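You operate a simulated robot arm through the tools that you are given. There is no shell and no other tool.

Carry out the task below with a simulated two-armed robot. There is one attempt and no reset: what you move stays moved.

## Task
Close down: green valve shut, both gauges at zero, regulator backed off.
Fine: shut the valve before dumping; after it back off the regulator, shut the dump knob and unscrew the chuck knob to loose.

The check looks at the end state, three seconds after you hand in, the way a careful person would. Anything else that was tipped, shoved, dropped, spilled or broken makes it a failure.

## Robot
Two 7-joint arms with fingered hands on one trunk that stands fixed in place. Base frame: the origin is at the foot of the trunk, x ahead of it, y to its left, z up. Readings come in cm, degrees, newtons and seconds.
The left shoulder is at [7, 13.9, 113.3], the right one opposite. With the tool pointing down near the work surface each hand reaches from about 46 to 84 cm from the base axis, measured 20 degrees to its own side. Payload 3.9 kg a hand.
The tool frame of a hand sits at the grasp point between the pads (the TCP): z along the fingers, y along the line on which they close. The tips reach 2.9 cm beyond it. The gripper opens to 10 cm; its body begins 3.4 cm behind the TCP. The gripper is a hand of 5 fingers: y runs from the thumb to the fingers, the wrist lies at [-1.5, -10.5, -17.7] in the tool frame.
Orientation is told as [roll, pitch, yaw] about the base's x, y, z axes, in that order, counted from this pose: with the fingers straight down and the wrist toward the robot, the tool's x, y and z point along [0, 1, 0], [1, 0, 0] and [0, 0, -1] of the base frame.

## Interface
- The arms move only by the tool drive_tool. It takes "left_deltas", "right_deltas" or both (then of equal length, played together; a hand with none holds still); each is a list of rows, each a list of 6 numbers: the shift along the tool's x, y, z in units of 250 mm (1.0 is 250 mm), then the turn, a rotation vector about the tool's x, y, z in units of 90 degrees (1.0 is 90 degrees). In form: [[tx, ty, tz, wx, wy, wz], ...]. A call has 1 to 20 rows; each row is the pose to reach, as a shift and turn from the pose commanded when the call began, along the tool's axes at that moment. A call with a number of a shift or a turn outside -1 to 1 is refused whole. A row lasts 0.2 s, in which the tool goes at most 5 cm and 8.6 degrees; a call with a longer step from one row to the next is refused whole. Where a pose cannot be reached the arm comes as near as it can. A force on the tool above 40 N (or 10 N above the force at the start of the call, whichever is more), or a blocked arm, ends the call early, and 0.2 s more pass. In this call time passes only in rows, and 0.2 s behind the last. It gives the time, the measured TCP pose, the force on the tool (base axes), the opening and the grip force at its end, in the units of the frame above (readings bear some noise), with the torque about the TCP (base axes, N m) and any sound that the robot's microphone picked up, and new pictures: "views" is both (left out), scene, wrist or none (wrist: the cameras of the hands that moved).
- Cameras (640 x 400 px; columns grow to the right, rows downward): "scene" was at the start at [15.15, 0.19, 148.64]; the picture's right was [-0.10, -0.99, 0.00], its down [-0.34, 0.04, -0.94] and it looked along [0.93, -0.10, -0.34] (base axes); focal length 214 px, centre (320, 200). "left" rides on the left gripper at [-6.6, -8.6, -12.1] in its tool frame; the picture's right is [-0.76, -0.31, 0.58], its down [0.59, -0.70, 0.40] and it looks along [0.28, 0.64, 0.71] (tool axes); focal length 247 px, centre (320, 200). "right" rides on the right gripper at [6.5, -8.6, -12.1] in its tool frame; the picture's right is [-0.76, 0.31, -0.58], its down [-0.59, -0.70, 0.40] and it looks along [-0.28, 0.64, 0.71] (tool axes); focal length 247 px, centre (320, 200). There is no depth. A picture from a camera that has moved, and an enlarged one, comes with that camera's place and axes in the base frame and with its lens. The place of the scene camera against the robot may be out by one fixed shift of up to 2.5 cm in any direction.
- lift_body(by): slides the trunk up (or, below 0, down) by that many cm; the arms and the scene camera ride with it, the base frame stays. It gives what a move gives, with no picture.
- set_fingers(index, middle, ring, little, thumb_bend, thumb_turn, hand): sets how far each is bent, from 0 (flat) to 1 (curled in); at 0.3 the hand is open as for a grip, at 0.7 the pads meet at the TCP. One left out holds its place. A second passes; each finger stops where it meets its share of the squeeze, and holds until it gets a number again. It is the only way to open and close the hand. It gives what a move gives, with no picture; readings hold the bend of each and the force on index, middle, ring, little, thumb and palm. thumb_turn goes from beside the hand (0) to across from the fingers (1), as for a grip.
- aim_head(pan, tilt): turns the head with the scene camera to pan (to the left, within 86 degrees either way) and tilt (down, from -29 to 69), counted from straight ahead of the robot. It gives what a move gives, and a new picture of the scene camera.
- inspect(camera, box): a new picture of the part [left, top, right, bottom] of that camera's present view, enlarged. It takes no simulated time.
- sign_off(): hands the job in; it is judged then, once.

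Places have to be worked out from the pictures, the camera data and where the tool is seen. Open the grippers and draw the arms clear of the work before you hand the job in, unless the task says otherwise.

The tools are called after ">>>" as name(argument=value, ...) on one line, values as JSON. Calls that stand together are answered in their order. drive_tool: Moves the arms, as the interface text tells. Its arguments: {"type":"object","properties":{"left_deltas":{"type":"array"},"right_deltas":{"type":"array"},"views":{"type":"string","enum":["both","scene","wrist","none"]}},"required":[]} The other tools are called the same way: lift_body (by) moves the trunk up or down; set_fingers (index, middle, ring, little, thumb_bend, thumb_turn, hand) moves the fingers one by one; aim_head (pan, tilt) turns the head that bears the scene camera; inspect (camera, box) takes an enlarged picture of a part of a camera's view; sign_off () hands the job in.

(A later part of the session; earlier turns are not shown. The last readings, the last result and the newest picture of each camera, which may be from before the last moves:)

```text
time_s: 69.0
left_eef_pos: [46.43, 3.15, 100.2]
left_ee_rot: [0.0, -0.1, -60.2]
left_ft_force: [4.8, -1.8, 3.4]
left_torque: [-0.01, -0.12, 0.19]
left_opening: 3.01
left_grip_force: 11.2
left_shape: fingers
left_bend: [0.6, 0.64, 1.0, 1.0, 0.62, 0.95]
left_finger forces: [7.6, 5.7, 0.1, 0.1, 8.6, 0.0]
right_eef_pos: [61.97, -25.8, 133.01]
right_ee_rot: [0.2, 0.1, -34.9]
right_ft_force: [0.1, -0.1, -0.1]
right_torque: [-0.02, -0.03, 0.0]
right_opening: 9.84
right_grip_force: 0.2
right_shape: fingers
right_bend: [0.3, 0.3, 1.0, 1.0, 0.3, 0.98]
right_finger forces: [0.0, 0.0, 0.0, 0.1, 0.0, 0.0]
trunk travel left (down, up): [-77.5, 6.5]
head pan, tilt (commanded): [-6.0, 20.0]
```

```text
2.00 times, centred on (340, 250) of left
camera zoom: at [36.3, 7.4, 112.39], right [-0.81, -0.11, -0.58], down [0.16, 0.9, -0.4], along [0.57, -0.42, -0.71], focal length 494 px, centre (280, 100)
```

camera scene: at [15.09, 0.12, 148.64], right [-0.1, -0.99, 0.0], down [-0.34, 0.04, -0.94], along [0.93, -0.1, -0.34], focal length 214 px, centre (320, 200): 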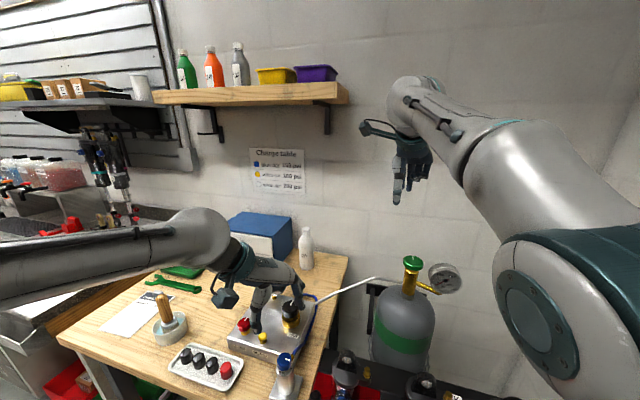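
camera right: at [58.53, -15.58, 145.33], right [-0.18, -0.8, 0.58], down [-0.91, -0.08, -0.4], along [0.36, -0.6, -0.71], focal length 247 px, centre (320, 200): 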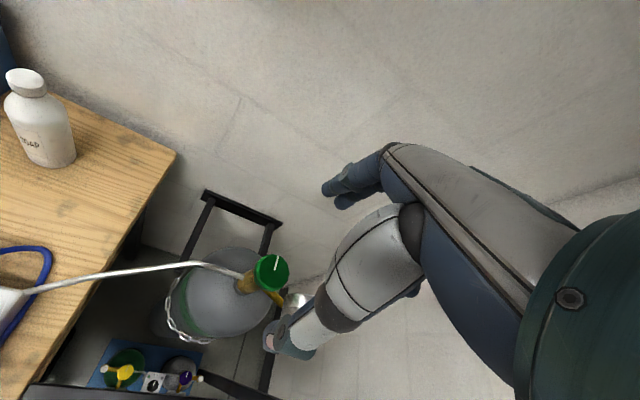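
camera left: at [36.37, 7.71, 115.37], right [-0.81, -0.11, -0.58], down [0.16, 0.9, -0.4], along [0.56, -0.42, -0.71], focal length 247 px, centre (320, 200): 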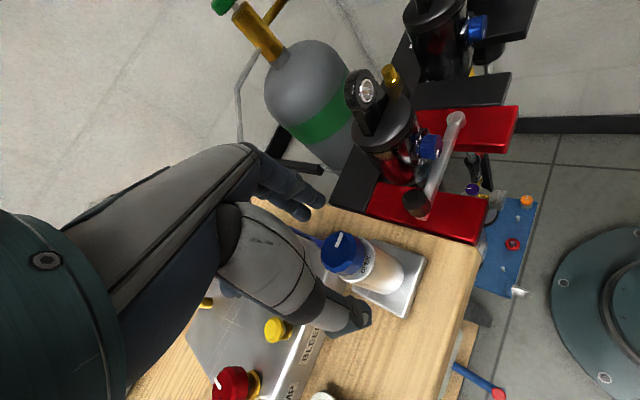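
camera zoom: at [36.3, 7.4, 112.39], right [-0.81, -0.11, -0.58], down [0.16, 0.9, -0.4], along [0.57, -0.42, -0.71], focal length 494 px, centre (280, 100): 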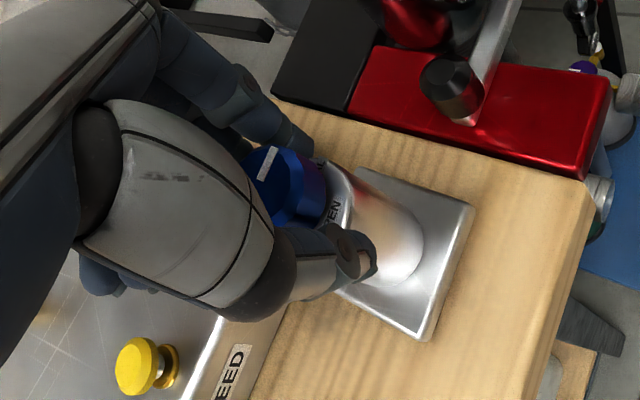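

The knob stayed put in both directions, so it is screwed tight and my grip is too light. I reopen, lower 0.4 cm for more pad contact, and grip harder.

>>> set_fingers(hand="left", index=0.5, middle=0.5, thumb_bend=0.5)

>>> drive_tool(left_deltas=[[0, 0.004, 0.008, 0, 0, 0.05], [0, 0.004, 0.016, 0, 0, 0.11]], views="none")

>>> set_fingers(hand="left", index=0.85, middle=0.85, thumb_bend=0.85)

>>> inspect(camera="scene", box=[240, 310, 340, 400])

>>> inspect(camera="left", box=[220, 150, 460, 350])

```text
time_s: 70.0
left_eef_pos: [46.18, 3.0, 100.14]
left_ee_rot: [-0.1, 0.1, -60.2]
left_ft_force: [-0.4, 0.0, 0.6]
left_torque: [0.03, 0.02, 0.01]
left_opening: 4.96
left_grip_force: 0.0
left_shape: fingers
left_bend: [0.5, 0.5, 1.0, 1.0, 0.5, 0.97]
left_finger forces: [0.0, 0.0, 0.0, 0.0, 0.0, 0.0]
right_eef_pos: [61.91, -25.83, 133.17]
right_ee_rot: [0.1, 0.1, -34.9]
right_ft_force: [0.6, 0.3, 0.1]
right_torque: [-0.01, -0.02, 0.03]
right_opening: 9.84
right_grip_force: 0.0
right_shape: fingers
right_bend: [0.3, 0.3, 1.0, 1.0, 0.3, 0.98]
right_finger forces: [0.1, 0.0, 0.0, 0.0, 0.0, 0.1]
trunk travel left (down, up): [-77.5, 6.5]
head pan, tilt (commanded): [-6.0, 20.0]
```

```text
time_s: 70.6
left_eef_pos: [46.29, 3.15, 99.69]
left_ee_rot: [0.0, 0.1, -70.3]
left_ft_force: [0.1, 1.1, -0.6]
left_torque: [-0.02, 0.02, -0.03]
left_opening: 4.98
left_grip_force: 0.0
left_shape: fingers
left_bend: [0.5, 0.5, 1.0, 1.0, 0.5, 0.97]
left_finger forces: [0.0, 0.1, 0.1, 0.1, 0.0, 0.0]
right_eef_pos: [61.94, -25.83, 133.01]
right_ee_rot: [0.1, 0.2, -34.9]
right_ft_force: [0.4, 0.1, -0.2]
right_torque: [-0.02, -0.02, -0.01]
right_opening: 9.88
right_grip_force: 0.0
right_shape: fingers
right_bend: [0.3, 0.3, 1.0, 1.0, 0.3, 0.98]
right_finger forces: [0.0, 0.1, 0.0, 0.0, 0.0, 0.1]
trunk travel left (down, up): [-77.5, 6.5]
head pan, tilt (commanded): [-6.0, 20.0]
```

```text
time_s: 71.6
left_eef_pos: [46.4, 2.87, 99.72]
left_ee_rot: [0.1, 0.0, -70.1]
left_ft_force: [2.4, -2.4, -0.2]
left_torque: [0.03, -0.01, -0.05]
left_opening: 3.07
left_grip_force: 13.3
left_shape: fingers
left_bend: [0.6, 0.63, 1.0, 1.0, 0.61, 0.97]
left_finger forces: [7.1, 7.5, 0.1, 0.0, 11.6, 0.0]
right_eef_pos: [61.87, -25.93, 133.14]
right_ee_rot: [0.2, 0.1, -34.9]
right_ft_force: [1.4, 0.3, 0.0]
right_torque: [-0.02, -0.03, 0.02]
right_opening: 9.84
right_grip_force: 0.2
right_shape: fingers
right_bend: [0.3, 0.3, 1.0, 1.0, 0.3, 0.98]
right_finger forces: [0.0, 0.0, 0.1, 0.0, 0.0, 0.1]
trunk travel left (down, up): [-77.5, 6.5]
head pan, tilt (commanded): [-6.0, 20.0]
```

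```text
4.44 times, centred on (290, 355) of scene
camera zoom: at [15.22, 0.13, 148.63], right [-0.1, -0.99, 0.0], down [-0.34, 0.04, -0.94], along [0.93, -0.1, -0.34], focal length 953 px, centre (453, -489)
```

zoom: 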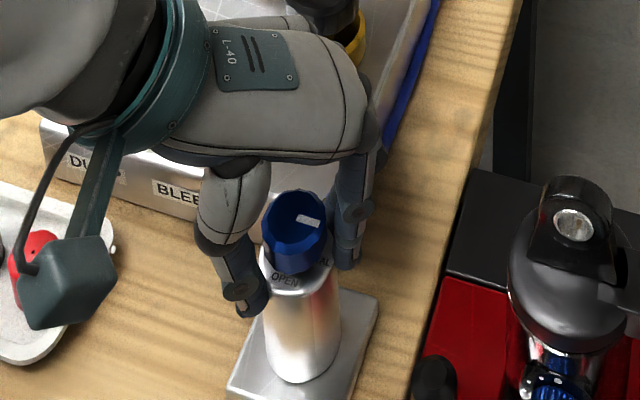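

```text
2.00 times, centred on (340, 250) of left
camera zoom: at [37.13, 8.87, 112.02], right [-0.82, 0.03, -0.58], down [0.31, 0.86, -0.4], along [0.48, -0.51, -0.71], focal length 494 px, centre (280, 100)
```

zoom: 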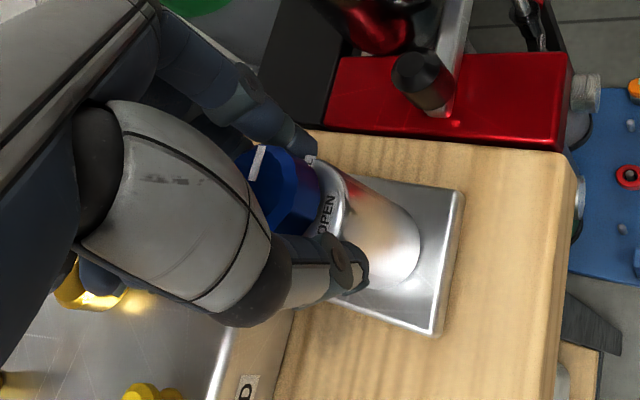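

Grip force rose to about 12 N on the thumb. I try counter-clockwise again over 25°.

>>> drive_tool(left_deltas=[[0, 0, 0, 0, 0, -0.035], [0, 0, 0, 0, 0, -0.07], [0, 0, 0, 0, 0, -0.105], [0, 0, 0, 0, 0, -0.14], [0, 0, 0, 0, 0, -0.175], [0, 0, 0, 0, 0, -0.21], [0, 0, 0, 0, 0, -0.245], [0, 0, 0, 0, 0, -0.28]], views="none")

>>> inspect(camera="scene", box=[275, 345, 315, 380])

>>> inspect(camera="left", box=[220, 150, 460, 350])

```text
time_s: 73.4
left_eef_pos: [46.26, 2.83, 99.8]
left_ee_rot: [0.1, -0.1, -45.0]
left_ft_force: [-1.1, -4.9, 0.6]
left_torque: [-0.2, -0.15, -0.44]
left_opening: 3.09
left_grip_force: 17.9
left_shape: fingers
left_bend: [0.61, 0.62, 1.0, 1.0, 0.6, 1.0]
left_finger forces: [8.4, 13.7, 0.0, 0.0, 13.2, 0.0]
right_eef_pos: [61.79, -25.99, 133.23]
right_ee_rot: [0.2, 0.1, -34.9]
right_ft_force: [0.0, -0.9, -0.1]
right_torque: [-0.04, 0.08, 0.05]
right_opening: 9.87
right_grip_force: 0.0
right_shape: fingers
right_bend: [0.3, 0.3, 1.0, 1.0, 0.3, 0.98]
right_finger forces: [0.0, 0.0, 0.0, 0.0, 0.0, 0.0]
trunk travel left (down, up): [-77.5, 6.5]
head pan, tilt (commanded): [-6.0, 20.0]
```

```text
11.43 times, centred on (295, 362) of scene
camera zoom: at [15.11, 0.03, 148.64], right [-0.1, -0.99, 0.0], down [-0.34, 0.04, -0.94], along [0.93, -0.1, -0.34], focal length 2451 px, centre (606, -1657)
```

zoom: 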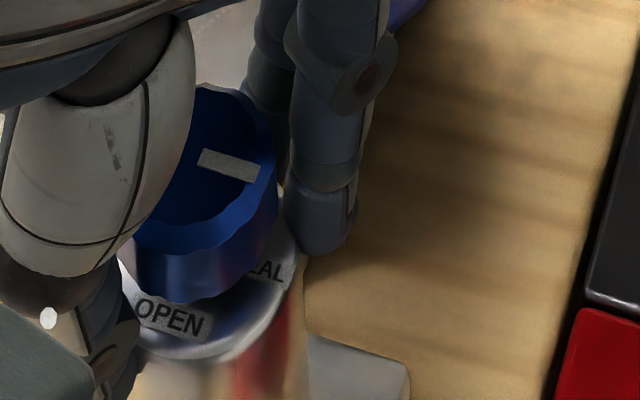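

```text
2.00 times, centred on (340, 250) of left
camera zoom: at [35.48, 4.34, 112.09], right [-0.75, -0.32, -0.58], down [-0.08, 0.91, -0.4], along [0.66, -0.25, -0.71], focal length 494 px, centre (280, 100)
```

zoom: 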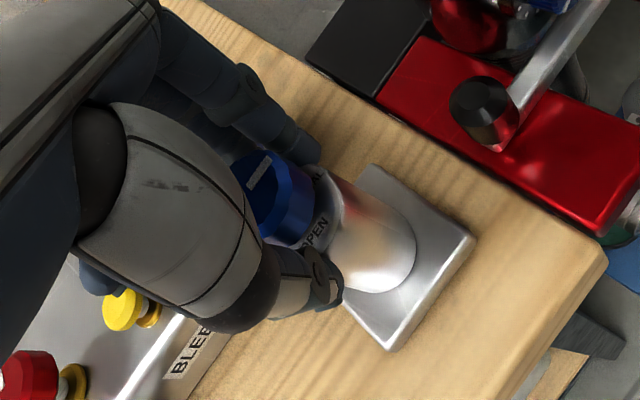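

At 0.44 N m counter-clockwise the pointer still has not moved, and there is only a 90° clockwise arc from SEAL to OPEN. I test the other direction with the stronger grip by turning the hand back 25°.

>>> drive_tool(left_deltas=[[0, 0, 0, 0, 0, 0.035], [0, 0, 0, 0, 0, 0.07], [0, 0, 0, 0, 0, 0.105], [0, 0, 0, 0, 0, 0.14], [0, 0, 0, 0, 0, 0.175], [0, 0, 0, 0, 0, 0.21], [0, 0, 0, 0, 0, 0.245], [0, 0, 0, 0, 0, 0.28]], views="none")

>>> inspect(camera="scene", box=[275, 345, 315, 380])

>>> inspect(camera="left", box=[220, 150, 460, 350])

```text
time_s: 75.2
left_eef_pos: [46.62, 2.85, 99.6]
left_ee_rot: [0.0, 0.0, -70.1]
left_ft_force: [8.9, 0.1, 5.2]
left_torque: [0.03, -0.16, 0.13]
left_opening: 3.1
left_grip_force: 14.7
left_shape: fingers
left_bend: [0.6, 0.64, 1.0, 1.0, 0.62, 0.96]
left_finger forces: [8.7, 9.4, 0.0, 0.0, 11.1, 0.0]
right_eef_pos: [62.08, -25.9, 133.03]
right_ee_rot: [0.0, 0.2, -35.0]
right_ft_force: [0.7, 0.1, -0.6]
right_torque: [0.0, 0.01, 0.0]
right_opening: 9.86
right_grip_force: 0.1
right_shape: fingers
right_bend: [0.3, 0.3, 1.0, 1.0, 0.3, 0.98]
right_finger forces: [0.0, 0.1, 0.1, 0.0, 0.0, 0.0]
trunk travel left (down, up): [-77.5, 6.5]
head pan, tilt (commanded): [-6.0, 20.0]
```

```text
11.43 times, centred on (295, 362) of scene
camera zoom: at [15.32, 0.19, 148.63], right [-0.1, -0.99, 0.0], down [-0.34, 0.04, -0.94], along [0.93, -0.1, -0.34], focal length 2451 px, centre (606, -1657)
```

zoom: 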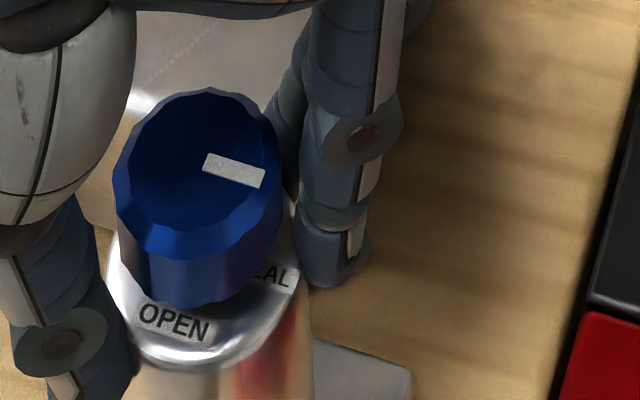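

```text
2.00 times, centred on (340, 250) of left
camera zoom: at [37.3, 8.95, 111.99], right [-0.82, 0.03, -0.58], down [0.31, 0.86, -0.4], along [0.49, -0.51, -0.71], focal length 494 px, centre (280, 100)
```

zoom: 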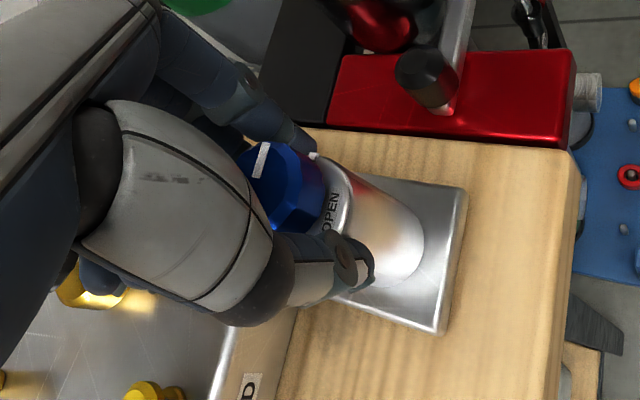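

The hand wound up elastically by 25° rather than turning the knob. I turn counter-clockwise further, 45°, so torque can build past the knob's tightness.

>>> drive_tool(left_deltas=[[0, 0, 0, 0, 0, -0.05], [0, 0, 0, 0, 0, -0.1], [0, 0, 0, 0, 0, -0.15], [0, 0, 0, 0, 0, -0.2], [0, 0, 0, 0, 0, -0.25], [0, 0, 0, 0, 0, -0.3], [0, 0, 0, 0, 0, -0.35], [0, 0, 0, 0, 0, -0.4], [0, 0, 0, 0, 0, -0.45], [0, 0, 0, 0, 0, -0.5]], views="none")

>>> inspect(camera="scene", box=[275, 345, 315, 380])

>>> inspect(camera="left", box=[220, 150, 460, 350])

```text
time_s: 77.4
left_eef_pos: [46.33, 2.89, 99.77]
left_ee_rot: [0.0, 0.1, -25.0]
left_ft_force: [1.5, -7.0, 6.4]
left_torque: [-0.14, -0.12, -0.39]
left_opening: 3.06
left_grip_force: 16.3
left_shape: fingers
left_bend: [0.61, 0.61, 1.0, 1.0, 0.6, 1.0]
left_finger forces: [9.4, 12.3, 0.0, 0.0, 11.7, 0.1]
right_eef_pos: [61.85, -26.17, 133.16]
right_ee_rot: [0.2, 0.1, -34.9]
right_ft_force: [-0.4, 0.0, 0.0]
right_torque: [0.01, -0.02, 0.05]
right_opening: 9.88
right_grip_force: 0.1
right_shape: fingers
right_bend: [0.3, 0.3, 1.0, 1.0, 0.3, 0.98]
right_finger forces: [0.0, 0.0, 0.1, 0.0, 0.1, 0.1]
trunk travel left (down, up): [-77.5, 6.5]
head pan, tilt (commanded): [-6.0, 20.0]
```

```text
11.43 times, centred on (295, 362) of scene
camera zoom: at [15.08, -0.04, 148.64], right [-0.1, -0.99, 0.0], down [-0.34, 0.04, -0.94], along [0.93, -0.1, -0.34], focal length 2451 px, centre (606, -1657)
```

zoom: 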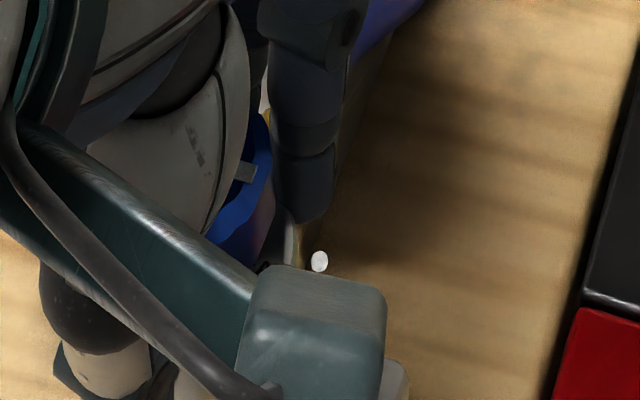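

```text
2.00 times, centred on (340, 250) of left
camera zoom: at [35.71, 0.65, 112.08], right [-0.6, -0.56, -0.58], down [-0.39, 0.83, -0.4], along [0.7, -0.01, -0.71], focal length 494 px, centre (280, 100)
```

zoom: 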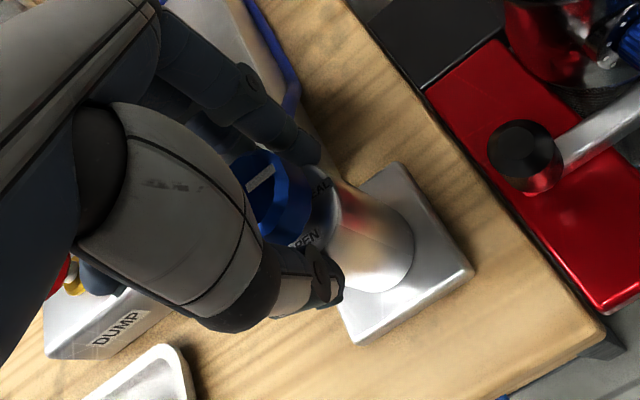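

The pointer is still at −111° despite 0.44 N m counter-clockwise: that is consistent with a hard stop in this direction. I now wind the hand clockwise by 55° to test that direction properly.

>>> drive_tool(left_deltas=[[0, 0, 0, 0, 0, 0.055], [0, 0, 0, 0, 0, 0.11], [0, 0, 0, 0, 0, 0.165], [0, 0, 0, 0, 0, 0.22], [0, 0, 0, 0, 0, 0.275], [0, 0, 0, 0, 0, 0.33], [0, 0, 0, 0, 0, 0.385], [0, 0, 0, 0, 0, 0.44], [0, 0, 0, 0, 0, 0.5], [0, 0, 0, 0, 0, 0.56], [0, 0, 0, 0, 0, 0.62]], views="none")

>>> inspect(camera="scene", box=[275, 345, 315, 380])

>>> inspect(camera="left", box=[220, 150, 460, 350])

```text
time_s: 79.8
left_eef_pos: [46.49, 2.94, 99.65]
left_ee_rot: [-0.1, 0.0, -80.9]
left_ft_force: [13.4, -1.0, 5.1]
left_torque: [0.06, -0.26, 0.4]
left_opening: 2.81
left_grip_force: 20.3
left_shape: fingers
left_bend: [0.59, 0.66, 1.0, 1.0, 0.64, 0.9]
left_finger forces: [7.6, 18.4, 0.0, 0.0, 14.6, 0.0]
right_eef_pos: [62.16, -25.91, 132.96]
right_ee_rot: [0.1, 0.3, -34.9]
right_ft_force: [0.7, 1.0, 0.2]
right_torque: [0.0, 0.01, 0.04]
right_opening: 9.85
right_grip_force: 0.1
right_shape: fingers
right_bend: [0.3, 0.3, 1.0, 1.0, 0.3, 0.98]
right_finger forces: [0.0, 0.0, 0.0, 0.1, 0.1, 0.0]
trunk travel left (down, up): [-77.5, 6.5]
head pan, tilt (commanded): [-6.0, 20.0]
```

```text
11.43 times, centred on (295, 362) of scene
camera zoom: at [15.41, 0.18, 148.61], right [-0.1, -0.99, 0.0], down [-0.34, 0.04, -0.94], along [0.93, -0.1, -0.34], focal length 2451 px, centre (606, -1657)
```

zoom: 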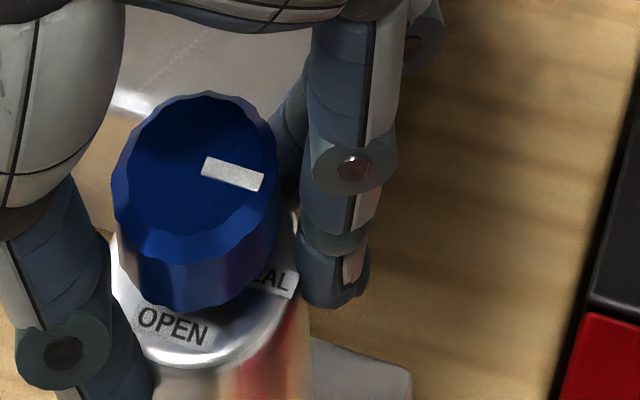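

```text
2.00 times, centred on (340, 250) of left
camera zoom: at [38.63, 10.5, 111.91], right [-0.8, 0.18, -0.58], down [0.47, 0.79, -0.4], along [0.38, -0.59, -0.71], focal length 494 px, centre (280, 100)
```

zoom: 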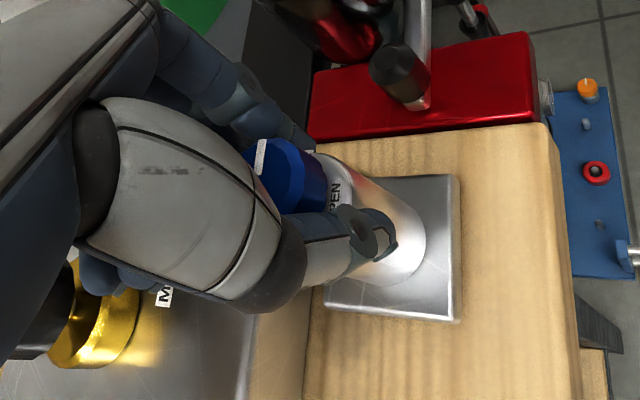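

The pointer has not moved at ±0.4 N m either way, so the knob is simply tight and the grip is what limits me. I re-squeeze with a larger bend command, to see whether the holding force can be raised.

>>> drive_tool(left_deltas=[[0, 0, 0, 0, 0, -0.05], [0, 0, 0, 0, 0, -0.1], [0, 0, 0, 0, 0, -0.15], [0, 0, 0, 0, 0, -0.2]], views="none")

>>> set_fingers(hand="left", index=1.0, middle=1.0, thumb_bend=1.0)

>>> set_fingers(hand="left", index=1.0, middle=1.0, thumb_bend=1.0)

```text
time_s: 80.8
left_eef_pos: [46.27, 2.89, 99.63]
left_ee_rot: [0.0, 0.2, -62.8]
left_ft_force: [4.5, -1.0, 8.1]
left_torque: [0.03, -0.14, 0.02]
left_opening: 2.81
left_grip_force: 16.6
left_shape: fingers
left_bend: [0.6, 0.63, 1.0, 1.0, 0.63, 0.94]
left_finger forces: [6.2, 14.2, 0.1, 0.1, 12.4, 0.0]
right_eef_pos: [61.94, -26.02, 133.23]
right_ee_rot: [0.2, 0.1, -34.9]
right_ft_force: [0.4, -1.0, -0.3]
right_torque: [-0.03, 0.0, 0.01]
right_opening: 9.85
right_grip_force: 0.1
right_shape: fingers
right_bend: [0.3, 0.3, 1.0, 1.0, 0.3, 0.98]
right_finger forces: [0.0, 0.0, 0.0, 0.1, 0.0, 0.0]
trunk travel left (down, up): [-77.5, 6.5]
head pan, tilt (commanded): [-6.0, 20.0]
```

```text
time_s: 81.8
left_eef_pos: [46.22, 3.05, 99.53]
left_ee_rot: [-0.2, 0.0, -62.9]
left_ft_force: [-1.8, 5.8, -3.4]
left_torque: [-0.01, -0.03, -0.01]
left_opening: 2.76
left_grip_force: 18.9
left_shape: fingers
left_bend: [0.6, 0.58, 1.0, 1.0, 0.52, 0.94]
left_finger forces: [8.5, 9.6, 0.0, 0.0, 20.6, 0.0]
right_eef_pos: [61.97, -25.75, 133.21]
right_ee_rot: [0.1, 0.1, -35.0]
right_ft_force: [0.0, -0.1, 0.4]
right_torque: [0.02, -0.01, 0.01]
right_opening: 9.82
right_grip_force: 0.0
right_shape: fingers
right_bend: [0.3, 0.3, 1.0, 1.0, 0.3, 0.98]
right_finger forces: [0.0, 0.0, 0.0, 0.0, 0.0, 0.1]
trunk travel left (down, up): [-77.5, 6.5]
head pan, tilt (commanded): [-6.0, 20.0]
```

```text
time_s: 82.8
left_eef_pos: [46.28, 3.04, 99.57]
left_ee_rot: [0.0, 0.0, -62.9]
left_ft_force: [-3.1, 4.1, -3.4]
left_torque: [-0.06, -0.15, -0.08]
left_opening: 2.75
left_grip_force: 20.8
left_shape: fingers
left_bend: [0.57, 0.62, 1.0, 1.0, 0.54, 0.94]
left_finger forces: [6.6, 14.1, 0.1, 0.0, 20.7, 0.0]
right_eef_pos: [61.92, -25.8, 133.04]
right_ee_rot: [0.2, 0.1, -34.9]
right_ft_force: [0.4, 0.4, -0.3]
right_torque: [-0.02, -0.02, 0.0]
right_opening: 9.82
right_grip_force: 0.1
right_shape: fingers
right_bend: [0.3, 0.3, 1.0, 1.0, 0.3, 0.98]
right_finger forces: [0.0, 0.1, 0.1, 0.1, 0.1, 0.0]
trunk travel left (down, up): [-77.5, 6.5]
head pan, tilt (commanded): [-6.0, 20.0]
```

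The squeeze is now about 41 N in total. I try counter-clockwise again from here, 50°, and check the pointer.

>>> drive_tool(left_deltas=[[0, 0, 0, 0, 0, -0.05], [0, 0, 0, 0, 0, -0.1], [0, 0, 0, 0, 0, -0.15], [0, 0, 0, 0, 0, -0.2], [0, 0, 0, 0, 0, -0.25], [0, 0, 0, 0, 0, -0.3], [0, 0, 0, 0, 0, -0.35], [0, 0, 0, 0, 0, -0.4]], views="none")

>>> inspect(camera="left", box=[220, 150, 460, 350])

>>> inspect(camera="scene", box=[275, 345, 315, 380])

```text
time_s: 84.6
left_eef_pos: [46.28, 3.0, 99.7]
left_ee_rot: [0.1, -0.1, -26.7]
left_ft_force: [-7.7, -2.6, -1.9]
left_torque: [-0.21, -0.15, -0.41]
left_opening: 2.95
left_grip_force: 21.9
left_shape: fingers
left_bend: [0.58, 0.6, 1.0, 1.0, 0.54, 1.0]
left_finger forces: [10.5, 11.6, 0.1, 0.0, 22.3, 0.0]
right_eef_pos: [61.77, -25.87, 133.11]
right_ee_rot: [0.1, 0.0, -34.9]
right_ft_force: [-0.5, -0.1, -0.3]
right_torque: [0.01, 0.01, 0.01]
right_opening: 9.85
right_grip_force: 0.1
right_shape: fingers
right_bend: [0.3, 0.3, 1.0, 1.0, 0.3, 0.98]
right_finger forces: [0.0, 0.0, 0.0, 0.0, 0.1, 0.1]
trunk travel left (down, up): [-77.5, 6.5]
head pan, tilt (commanded): [-6.0, 20.0]
```

```text
2.00 times, centred on (340, 250) of left
camera zoom: at [35.55, 1.13, 112.1], right [-0.61, -0.54, -0.58], down [-0.36, 0.84, -0.4], along [0.7, -0.04, -0.71], focal length 494 px, centre (280, 100)
```

zoom: 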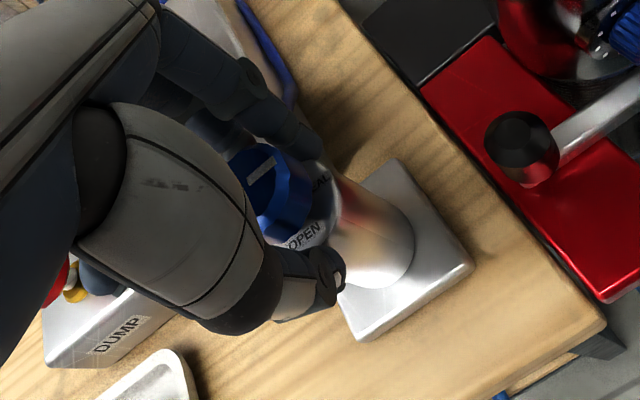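

```text
11.43 times, centred on (295, 362) of scene
camera zoom: at [15.03, 0.12, 148.65], right [-0.1, -0.99, 0.0], down [-0.34, 0.04, -0.94], along [0.93, -0.1, -0.34], focal length 2451 px, centre (606, -1657)
```

zoom: 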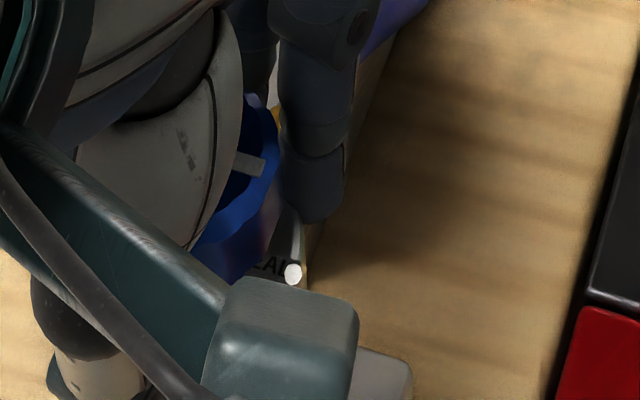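

Still no rotation at 0.41 N m. While both labels are visible from this side, I zoom in to measure exactly where OPEN and SEAL sit relative to the pointer.

>>> inspect(camera="left", box=[300, 215, 380, 285])

>>> inspect(camera="scene", box=[225, 250, 325, 350])

```text
5.71 times, centred on (340, 250) of left
camera zoom: at [35.55, 1.13, 112.1], right [-0.61, -0.54, -0.58], down [-0.36, 0.84, -0.4], along [0.7, -0.04, -0.71], focal length 1411 px, centre (206, -86)
```

zoom: 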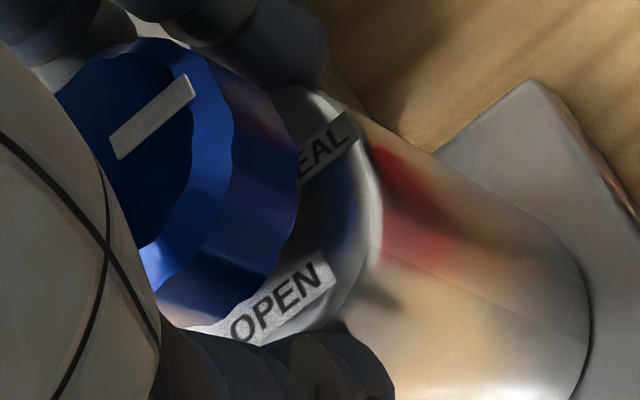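

```text
4.00 times, centred on (275, 300) of scene
camera zoom: at [15.03, 0.12, 148.65], right [-0.1, -0.99, 0.0], down [-0.34, 0.04, -0.94], along [0.93, -0.1, -0.34], focal length 858 px, centre (500, -200)
```

zoom: 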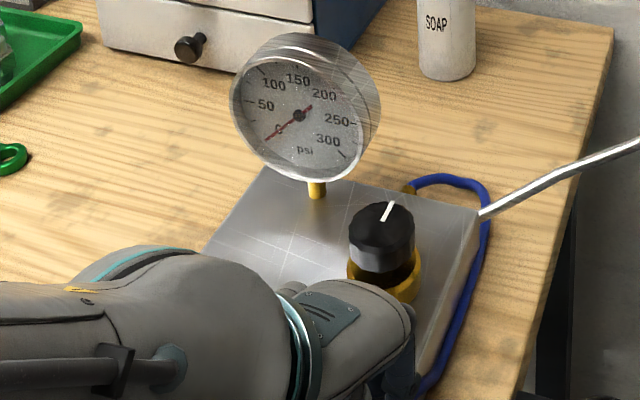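

This explains it: at the other knobs the "opening" read about 1.1 cm less than the knob's diameter, and here 3.1 means I am gripping something about 4 cm wide, namely the fixed collar below the knob. I open, raise 1.4 cm, and regrip on the knob only.

>>> set_fingers(hand="left", index=0.48, middle=0.48, thumb_bend=0.48)

>>> drive_tool(left_deltas=[[0, 0, -0.03, 0, 0, 0.09], [0, 0, -0.058, 0, 0, 0.18], [0, 0, -0.058, 0, 0, 0.27], [0, 0, -0.058, 0, 0, 0.36], [0, 0, -0.058, 0, 0, 0.44]], views="none")

>>> inspect(camera="left", box=[220, 150, 460, 350])

>>> inspect(camera="scene", box=[240, 310, 340, 400])

```text
time_s: 85.6
left_eef_pos: [46.36, 2.94, 99.81]
left_ee_rot: [0.0, 0.0, -26.9]
left_ft_force: [-0.2, -0.5, 0.8]
left_torque: [0.0, 0.0, 0.0]
left_opening: 5.45
left_grip_force: 0.1
left_shape: fingers
left_bend: [0.48, 0.48, 1.0, 1.0, 0.48, 0.98]
left_finger forces: [0.1, 0.0, 0.0, 0.1, 0.2, 0.1]
right_eef_pos: [61.86, -25.94, 133.1]
right_ee_rot: [0.2, 0.1, -34.9]
right_ft_force: [0.0, -0.1, -1.1]
right_torque: [0.02, -0.01, 0.01]
right_opening: 9.84
right_grip_force: 0.1
right_shape: fingers
right_bend: [0.3, 0.3, 1.0, 1.0, 0.3, 0.98]
right_finger forces: [0.0, 0.1, 0.0, 0.1, 0.0, 0.1]
trunk travel left (down, up): [-77.5, 6.5]
head pan, tilt (commanded): [-6.0, 20.0]
```

```text
time_s: 86.8
left_eef_pos: [46.38, 2.87, 101.13]
left_ee_rot: [0.0, 0.1, -66.5]
left_ft_force: [-0.2, 0.5, 0.3]
left_torque: [0.02, -0.01, -0.01]
left_opening: 5.46
left_grip_force: 0.1
left_shape: fingers
left_bend: [0.48, 0.48, 1.0, 1.0, 0.48, 0.98]
left_finger forces: [0.1, 0.0, 0.2, 0.0, 0.1, 0.1]
right_eef_pos: [61.84, -25.84, 133.13]
right_ee_rot: [0.0, 0.1, -34.8]
right_ft_force: [0.1, 0.3, 0.3]
right_torque: [-0.01, -0.03, -0.02]
right_opening: 9.86
right_grip_force: 0.0
right_shape: fingers
right_bend: [0.3, 0.3, 1.0, 1.0, 0.3, 0.98]
right_finger forces: [0.1, 0.0, 0.1, 0.1, 0.1, 0.0]
trunk travel left (down, up): [-77.5, 6.5]
head pan, tilt (commanded): [-6.0, 20.0]
```

```text
2.00 times, centred on (340, 250) of left
camera zoom: at [36.81, 8.38, 113.48], right [-0.82, -0.02, -0.58], down [0.26, 0.88, -0.4], along [0.52, -0.48, -0.71], focal length 494 px, centre (280, 100)
```

zoom: 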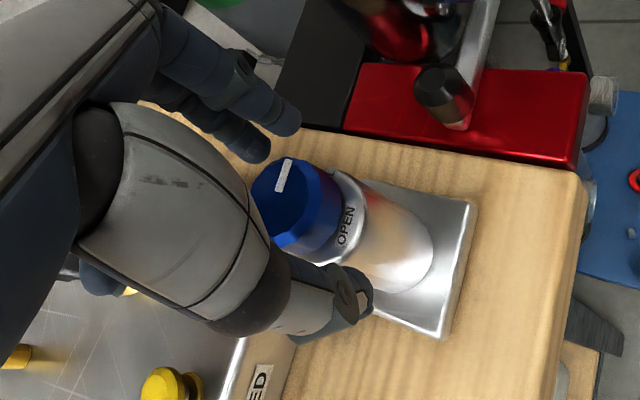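

```text
4.44 times, centred on (290, 355) of scene
camera zoom: at [15.21, 0.23, 148.63], right [-0.1, -0.99, 0.0], down [-0.34, 0.04, -0.94], along [0.93, -0.1, -0.34], focal length 953 px, centre (453, -489)
```

zoom: 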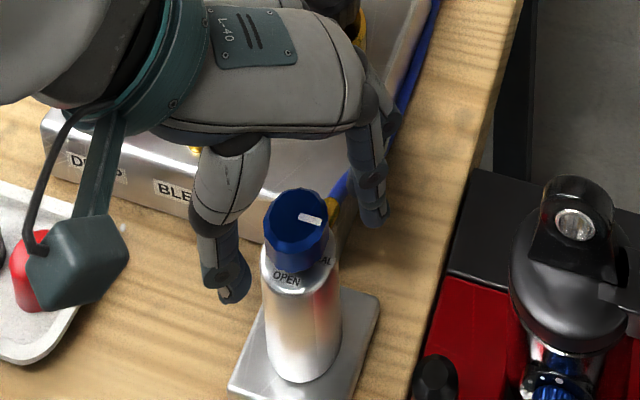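

The knob is centred under the hand, tips now at knob height. I close on it again and check the opening reading.

>>> set_fingers(hand="left", index=0.75, middle=0.75, thumb_bend=0.75)

>>> inspect(camera="scene", box=[270, 340, 320, 385])

```text
time_s: 87.8
left_eef_pos: [46.41, 2.88, 101.09]
left_ee_rot: [0.0, 0.1, -66.5]
left_ft_force: [4.2, 2.3, 0.4]
left_torque: [0.09, -0.05, -0.01]
left_opening: 2.29
left_grip_force: 14.8
left_shape: fingers
left_bend: [0.62, 0.65, 1.0, 1.0, 0.63, 0.96]
left_finger forces: [7.3, 7.5, 0.1, 0.1, 13.6, 0.0]
right_eef_pos: [61.86, -25.91, 133.11]
right_ee_rot: [0.1, 0.0, -34.9]
right_ft_force: [0.3, -0.6, -0.1]
right_torque: [0.02, 0.0, 0.01]
right_opening: 9.83
right_grip_force: 0.1
right_shape: fingers
right_bend: [0.3, 0.3, 1.0, 1.0, 0.3, 0.98]
right_finger forces: [0.0, 0.0, 0.0, 0.0, 0.0, 0.0]
trunk travel left (down, up): [-77.5, 6.5]
head pan, tilt (commanded): [-6.0, 20.0]
```

```text
8.89 times, centred on (295, 362) of scene
camera zoom: at [15.27, 0.21, 148.62], right [-0.1, -0.99, 0.0], down [-0.34, 0.04, -0.94], along [0.93, -0.1, -0.34], focal length 1906 px, centre (542, -1244)
```

zoom: 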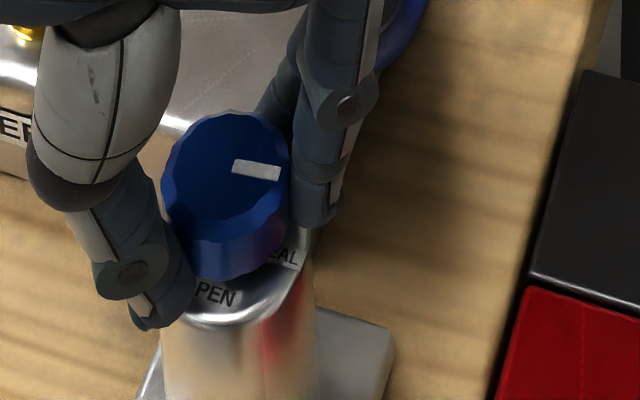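

Opening is now 2.29, so the pads are on the knob itself, and the pointer even shifted slightly on closing. I turn counter-clockwise 36°.

>>> drive_tool(left_deltas=[[0, 0, 0, 0, 0, -0.067], [0, 0, 0, 0, 0, -0.133], [0, 0, 0, 0, 0, -0.2], [0, 0, 0, 0, 0, -0.267], [0, 0, 0, 0, 0, -0.333], [0, 0, 0, 0, 0, -0.4]], views="none")

>>> inspect(camera="left", box=[220, 150, 460, 350])

>>> inspect(camera="scene", box=[270, 340, 320, 385])

```text
time_s: 89.2
left_eef_pos: [46.34, 3.02, 101.1]
left_ee_rot: [-0.1, 0.0, -30.1]
left_ft_force: [7.0, 5.7, 0.6]
left_torque: [0.16, -0.17, -0.01]
left_opening: 2.27
left_grip_force: 15.4
left_shape: fingers
left_bend: [0.62, 0.64, 1.0, 1.0, 0.64, 0.98]
left_finger forces: [7.4, 10.5, 0.0, 0.1, 12.8, 0.0]
right_eef_pos: [62.01, -25.83, 133.17]
right_ee_rot: [0.0, 0.2, -34.9]
right_ft_force: [0.3, -0.5, -0.2]
right_torque: [0.02, -0.03, 0.0]
right_opening: 9.86
right_grip_force: 0.1
right_shape: fingers
right_bend: [0.3, 0.3, 1.0, 1.0, 0.3, 0.98]
right_finger forces: [0.0, 0.1, 0.1, 0.1, 0.1, 0.0]
trunk travel left (down, up): [-77.5, 6.5]
head pan, tilt (commanded): [-6.0, 20.0]
```

```text
2.00 times, centred on (340, 250) of left
camera zoom: at [35.58, 1.83, 113.46], right [-0.65, -0.5, -0.58], down [-0.31, 0.86, -0.4], along [0.7, -0.08, -0.71], focal length 494 px, centre (280, 100)
```

zoom: 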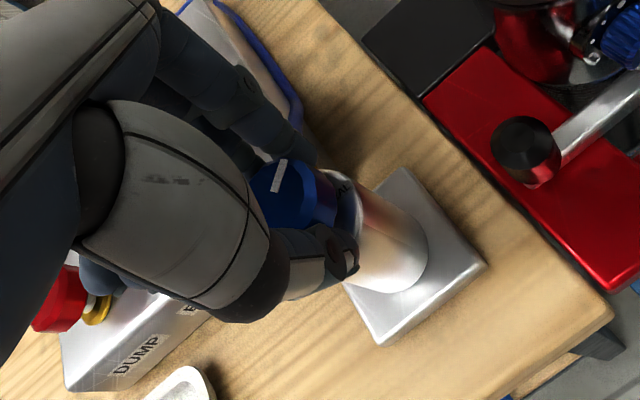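

```text
8.89 times, centred on (295, 362) of scene
camera zoom: at [15.3, 0.25, 148.62], right [-0.1, -0.99, 0.0], down [-0.34, 0.04, -0.94], along [0.93, -0.1, -0.34], focal length 1906 px, centre (542, -1244)
```

zoom: 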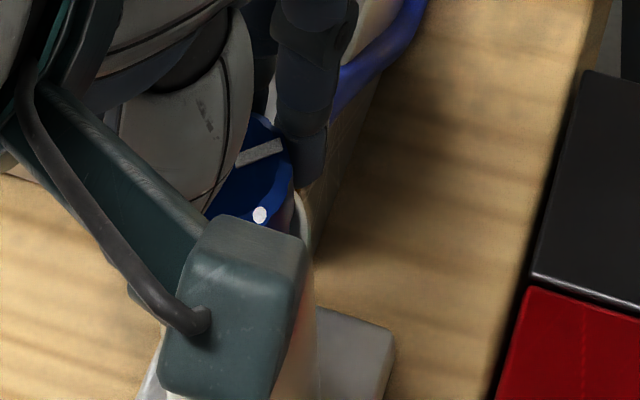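

The knob now follows the hand counter-clockwise freely (pointer fixed in the hand's view). I continue another 30°.

>>> drive_tool(left_deltas=[[0, 0, 0, 0, 0, -0.067], [0, 0, 0, 0, 0, -0.133], [0, 0, 0, 0, 0, -0.2], [0, 0, 0, 0, 0, -0.267], [0, 0, 0, 0, 0, -0.333]], views="none")

>>> inspect(camera="left", box=[220, 150, 460, 350])

```text
time_s: 90.4
left_eef_pos: [46.44, 3.15, 101.23]
left_ee_rot: [0.1, 0.0, -0.4]
left_ft_force: [8.5, 9.4, 3.8]
left_torque: [0.23, -0.22, -0.01]
left_opening: 2.26
left_grip_force: 16.0
left_shape: fingers
left_bend: [0.61, 0.63, 1.0, 1.0, 0.65, 0.98]
left_finger forces: [8.5, 11.8, 0.0, 0.0, 11.7, 0.0]
left hand out of reach, approached as far as the arm can: row 2
right_eef_pos: [61.96, -25.67, 133.05]
right_ee_rot: [0.0, 0.1, -34.9]
right_ft_force: [0.3, 0.3, 0.3]
right_torque: [0.02, 0.01, 0.02]
right_opening: 9.85
right_grip_force: 0.1
right_shape: fingers
right_bend: [0.3, 0.3, 1.0, 1.0, 0.3, 0.98]
right_finger forces: [0.0, 0.0, 0.1, 0.0, 0.0, 0.1]
trunk travel left (down, up): [-77.5, 6.5]
head pan, tilt (commanded): [-6.0, 20.0]
```

```text
2.00 times, centred on (340, 250) of left
camera zoom: at [37.66, -3.23, 113.42], right [-0.31, -0.75, -0.58], down [-0.7, 0.59, -0.4], along [0.64, 0.28, -0.71], focal length 494 px, centre (280, 100)
```

zoom: 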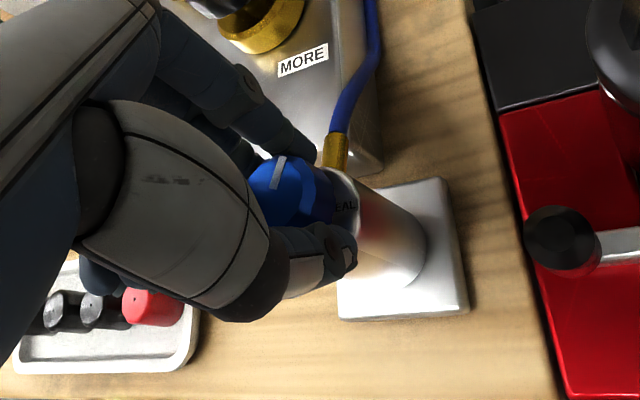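

Total so far about 66°. The arm is at its limit here, so I release, swing back to yaw −75° and regrip for the next stroke.

>>> set_fingers(hand="left", index=0.48, middle=0.48, thumb_bend=0.48)

>>> drive_tool(left_deltas=[[0, 0, 0, 0, 0, 0.085], [0, 0, 0, 0, 0, 0.17], [0, 0, 0, 0, 0, 0.255], [0, 0, 0, 0, 0, 0.34], [0, 0, 0, 0, 0, 0.425], [0, 0, 0, 0, 0, 0.51], [0, 0, 0, 0, 0, 0.595], [0, 0, 0, 0, 0, 0.68], [0, 0, 0, 0, 0, 0.765], [0, 0, 0, 0, 0, 0.83]], views="none")

>>> inspect(camera="scene", box=[260, 330, 330, 400])

>>> inspect(camera="left", box=[220, 150, 460, 350])

```text
time_s: 91.4
left_eef_pos: [46.28, 3.01, 101.19]
left_ee_rot: [0.0, 0.0, -0.4]
left_ft_force: [0.8, 0.4, 0.2]
left_torque: [0.01, -0.06, 0.0]
left_opening: 5.46
left_grip_force: 0.0
left_shape: fingers
left_bend: [0.48, 0.48, 1.0, 1.0, 0.48, 0.98]
left_finger forces: [0.1, 0.1, 0.0, 0.0, 0.0, 0.0]
right_eef_pos: [61.84, -25.77, 133.1]
right_ee_rot: [0.1, 0.0, -34.9]
right_ft_force: [-0.2, 1.0, -0.1]
right_torque: [-0.04, 0.03, -0.02]
right_opening: 9.85
right_grip_force: 0.1
right_shape: fingers
right_bend: [0.3, 0.3, 1.0, 1.0, 0.3, 0.98]
right_finger forces: [0.0, 0.1, 0.0, 0.0, 0.0, 0.0]
trunk travel left (down, up): [-77.5, 6.5]
head pan, tilt (commanded): [-6.0, 20.0]
```

```text
time_s: 93.6
left_eef_pos: [46.35, 2.92, 101.3]
left_ee_rot: [-0.1, 0.0, -75.2]
left_ft_force: [-0.8, -0.8, -0.7]
left_torque: [0.01, 0.01, 0.0]
left_opening: 5.47
left_grip_force: 0.2
left_shape: fingers
left_bend: [0.48, 0.48, 1.0, 1.0, 0.48, 0.98]
left_finger forces: [0.0, 0.0, 0.0, 0.1, 0.0, 0.0]
right_eef_pos: [61.82, -25.99, 133.14]
right_ee_rot: [0.2, 0.1, -34.9]
right_ft_force: [-0.1, -0.5, 0.9]
right_torque: [-0.01, 0.0, 0.01]
right_opening: 9.83
right_grip_force: 0.0
right_shape: fingers
right_bend: [0.3, 0.3, 1.0, 1.0, 0.3, 0.98]
right_finger forces: [0.0, 0.0, 0.1, 0.0, 0.1, 0.0]
trunk travel left (down, up): [-77.5, 6.5]
head pan, tilt (commanded): [-6.0, 20.0]
```

```text
5.71 times, centred on (295, 365) of scene
camera zoom: at [15.19, 0.19, 148.63], right [-0.1, -0.99, 0.0], down [-0.34, 0.04, -0.94], along [0.93, -0.1, -0.34], focal length 1226 px, centre (463, -743)
```

zoom: 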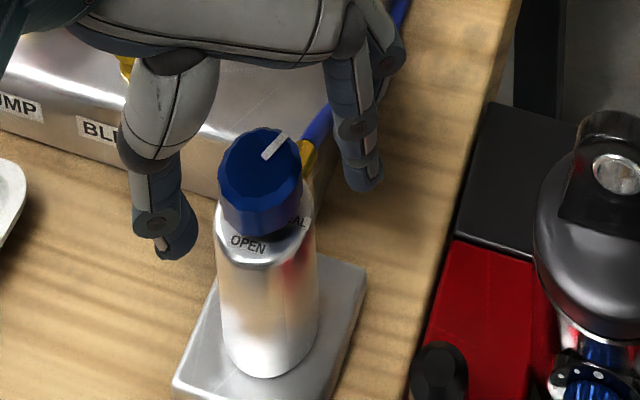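

```text
2.00 times, centred on (340, 250) of left
camera zoom: at [37.75, 9.74, 113.48], right [-0.81, 0.1, -0.58], down [0.39, 0.83, -0.4], along [0.44, -0.55, -0.71], focal length 494 px, centre (280, 100)
```

zoom: 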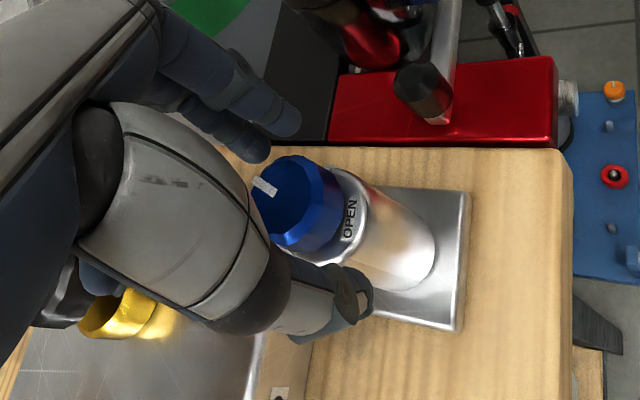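

The pointer has turned counter-clockwise to about up-right. Second stroke: grip and turn 72° counter-clockwise.

>>> set_fingers(hand="left", index=0.72, middle=0.72, thumb_bend=0.72)

>>> drive_tool(left_deltas=[[0, 0, 0, 0, 0, -0.08], [0, 0, 0, 0, 0, -0.16], [0, 0, 0, 0, 0, -0.24], [0, 0, 0, 0, 0, -0.32], [0, 0, 0, 0, 0, -0.4], [0, 0, 0, 0, 0, -0.48], [0, 0, 0, 0, 0, -0.56], [0, 0, 0, 0, 0, -0.64], [0, 0, 0, 0, 0, -0.72], [0, 0, 0, 0, 0, -0.8]], views="none")

>>> inspect(camera="left", box=[220, 150, 460, 350])

>>> inspect(camera="scene", box=[260, 330, 330, 400])

```text
time_s: 94.6
left_eef_pos: [46.36, 3.04, 101.21]
left_ee_rot: [0.0, 0.0, -75.2]
left_ft_force: [2.8, 0.8, -0.7]
left_torque: [0.08, -0.02, -0.04]
left_opening: 2.39
left_grip_force: 11.0
left_shape: fingers
left_bend: [0.63, 0.66, 1.0, 1.0, 0.63, 0.96]
left_finger forces: [6.6, 4.7, 0.0, 0.0, 10.7, 0.1]
right_eef_pos: [61.83, -25.91, 133.22]
right_ee_rot: [0.0, 0.1, -34.9]
right_ft_force: [1.2, 0.2, -0.6]
right_torque: [0.01, -0.01, -0.02]
right_opening: 9.84
right_grip_force: 0.1
right_shape: fingers
right_bend: [0.3, 0.3, 1.0, 1.0, 0.3, 0.98]
right_finger forces: [0.1, 0.2, 0.1, 0.0, 0.0, 0.0]
trunk travel left (down, up): [-77.5, 6.5]
head pan, tilt (commanded): [-6.0, 20.0]
```

```text
time_s: 96.8
left_eef_pos: [46.37, 2.71, 101.2]
left_ee_rot: [0.1, -0.2, -3.3]
left_ft_force: [2.0, -6.3, 3.9]
left_torque: [-0.15, -0.04, -0.14]
left_opening: 1.35
left_grip_force: 10.0
left_shape: fingers
left_bend: [0.71, 0.62, 1.0, 1.0, 0.66, 0.97]
left_finger forces: [5.7, 7.7, 0.0, 0.0, 6.9, 0.1]
right_eef_pos: [61.9, -26.1, 133.14]
right_ee_rot: [0.1, 0.2, -34.8]
right_ft_force: [-0.5, 0.0, -0.5]
right_torque: [0.03, 0.04, 0.02]
right_opening: 9.84
right_grip_force: 0.1
right_shape: fingers
right_bend: [0.3, 0.3, 1.0, 1.0, 0.3, 0.98]
right_finger forces: [0.1, 0.1, 0.0, 0.1, 0.0, 0.1]
trunk travel left (down, up): [-77.5, 6.5]
head pan, tilt (commanded): [-6.0, 20.0]
```

```text
2.00 times, centred on (340, 250) of left
camera zoom: at [37.32, -3.17, 113.44], right [-0.35, -0.74, -0.58], down [-0.67, 0.63, -0.4], along [0.66, 0.25, -0.71], focal length 494 px, centre (280, 100)
```

zoom: 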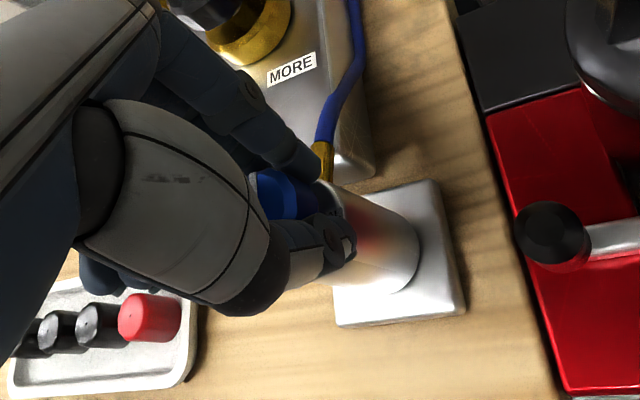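

```text
5.71 times, centred on (295, 365) of scene
camera zoom: at [15.19, -0.02, 148.63], right [-0.1, -0.99, 0.0], down [-0.34, 0.04, -0.94], along [0.93, -0.1, -0.34], focal length 1226 px, centre (463, -743)
```

zoom: 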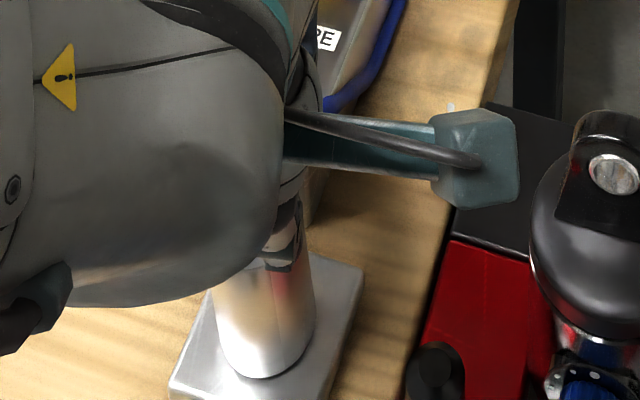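

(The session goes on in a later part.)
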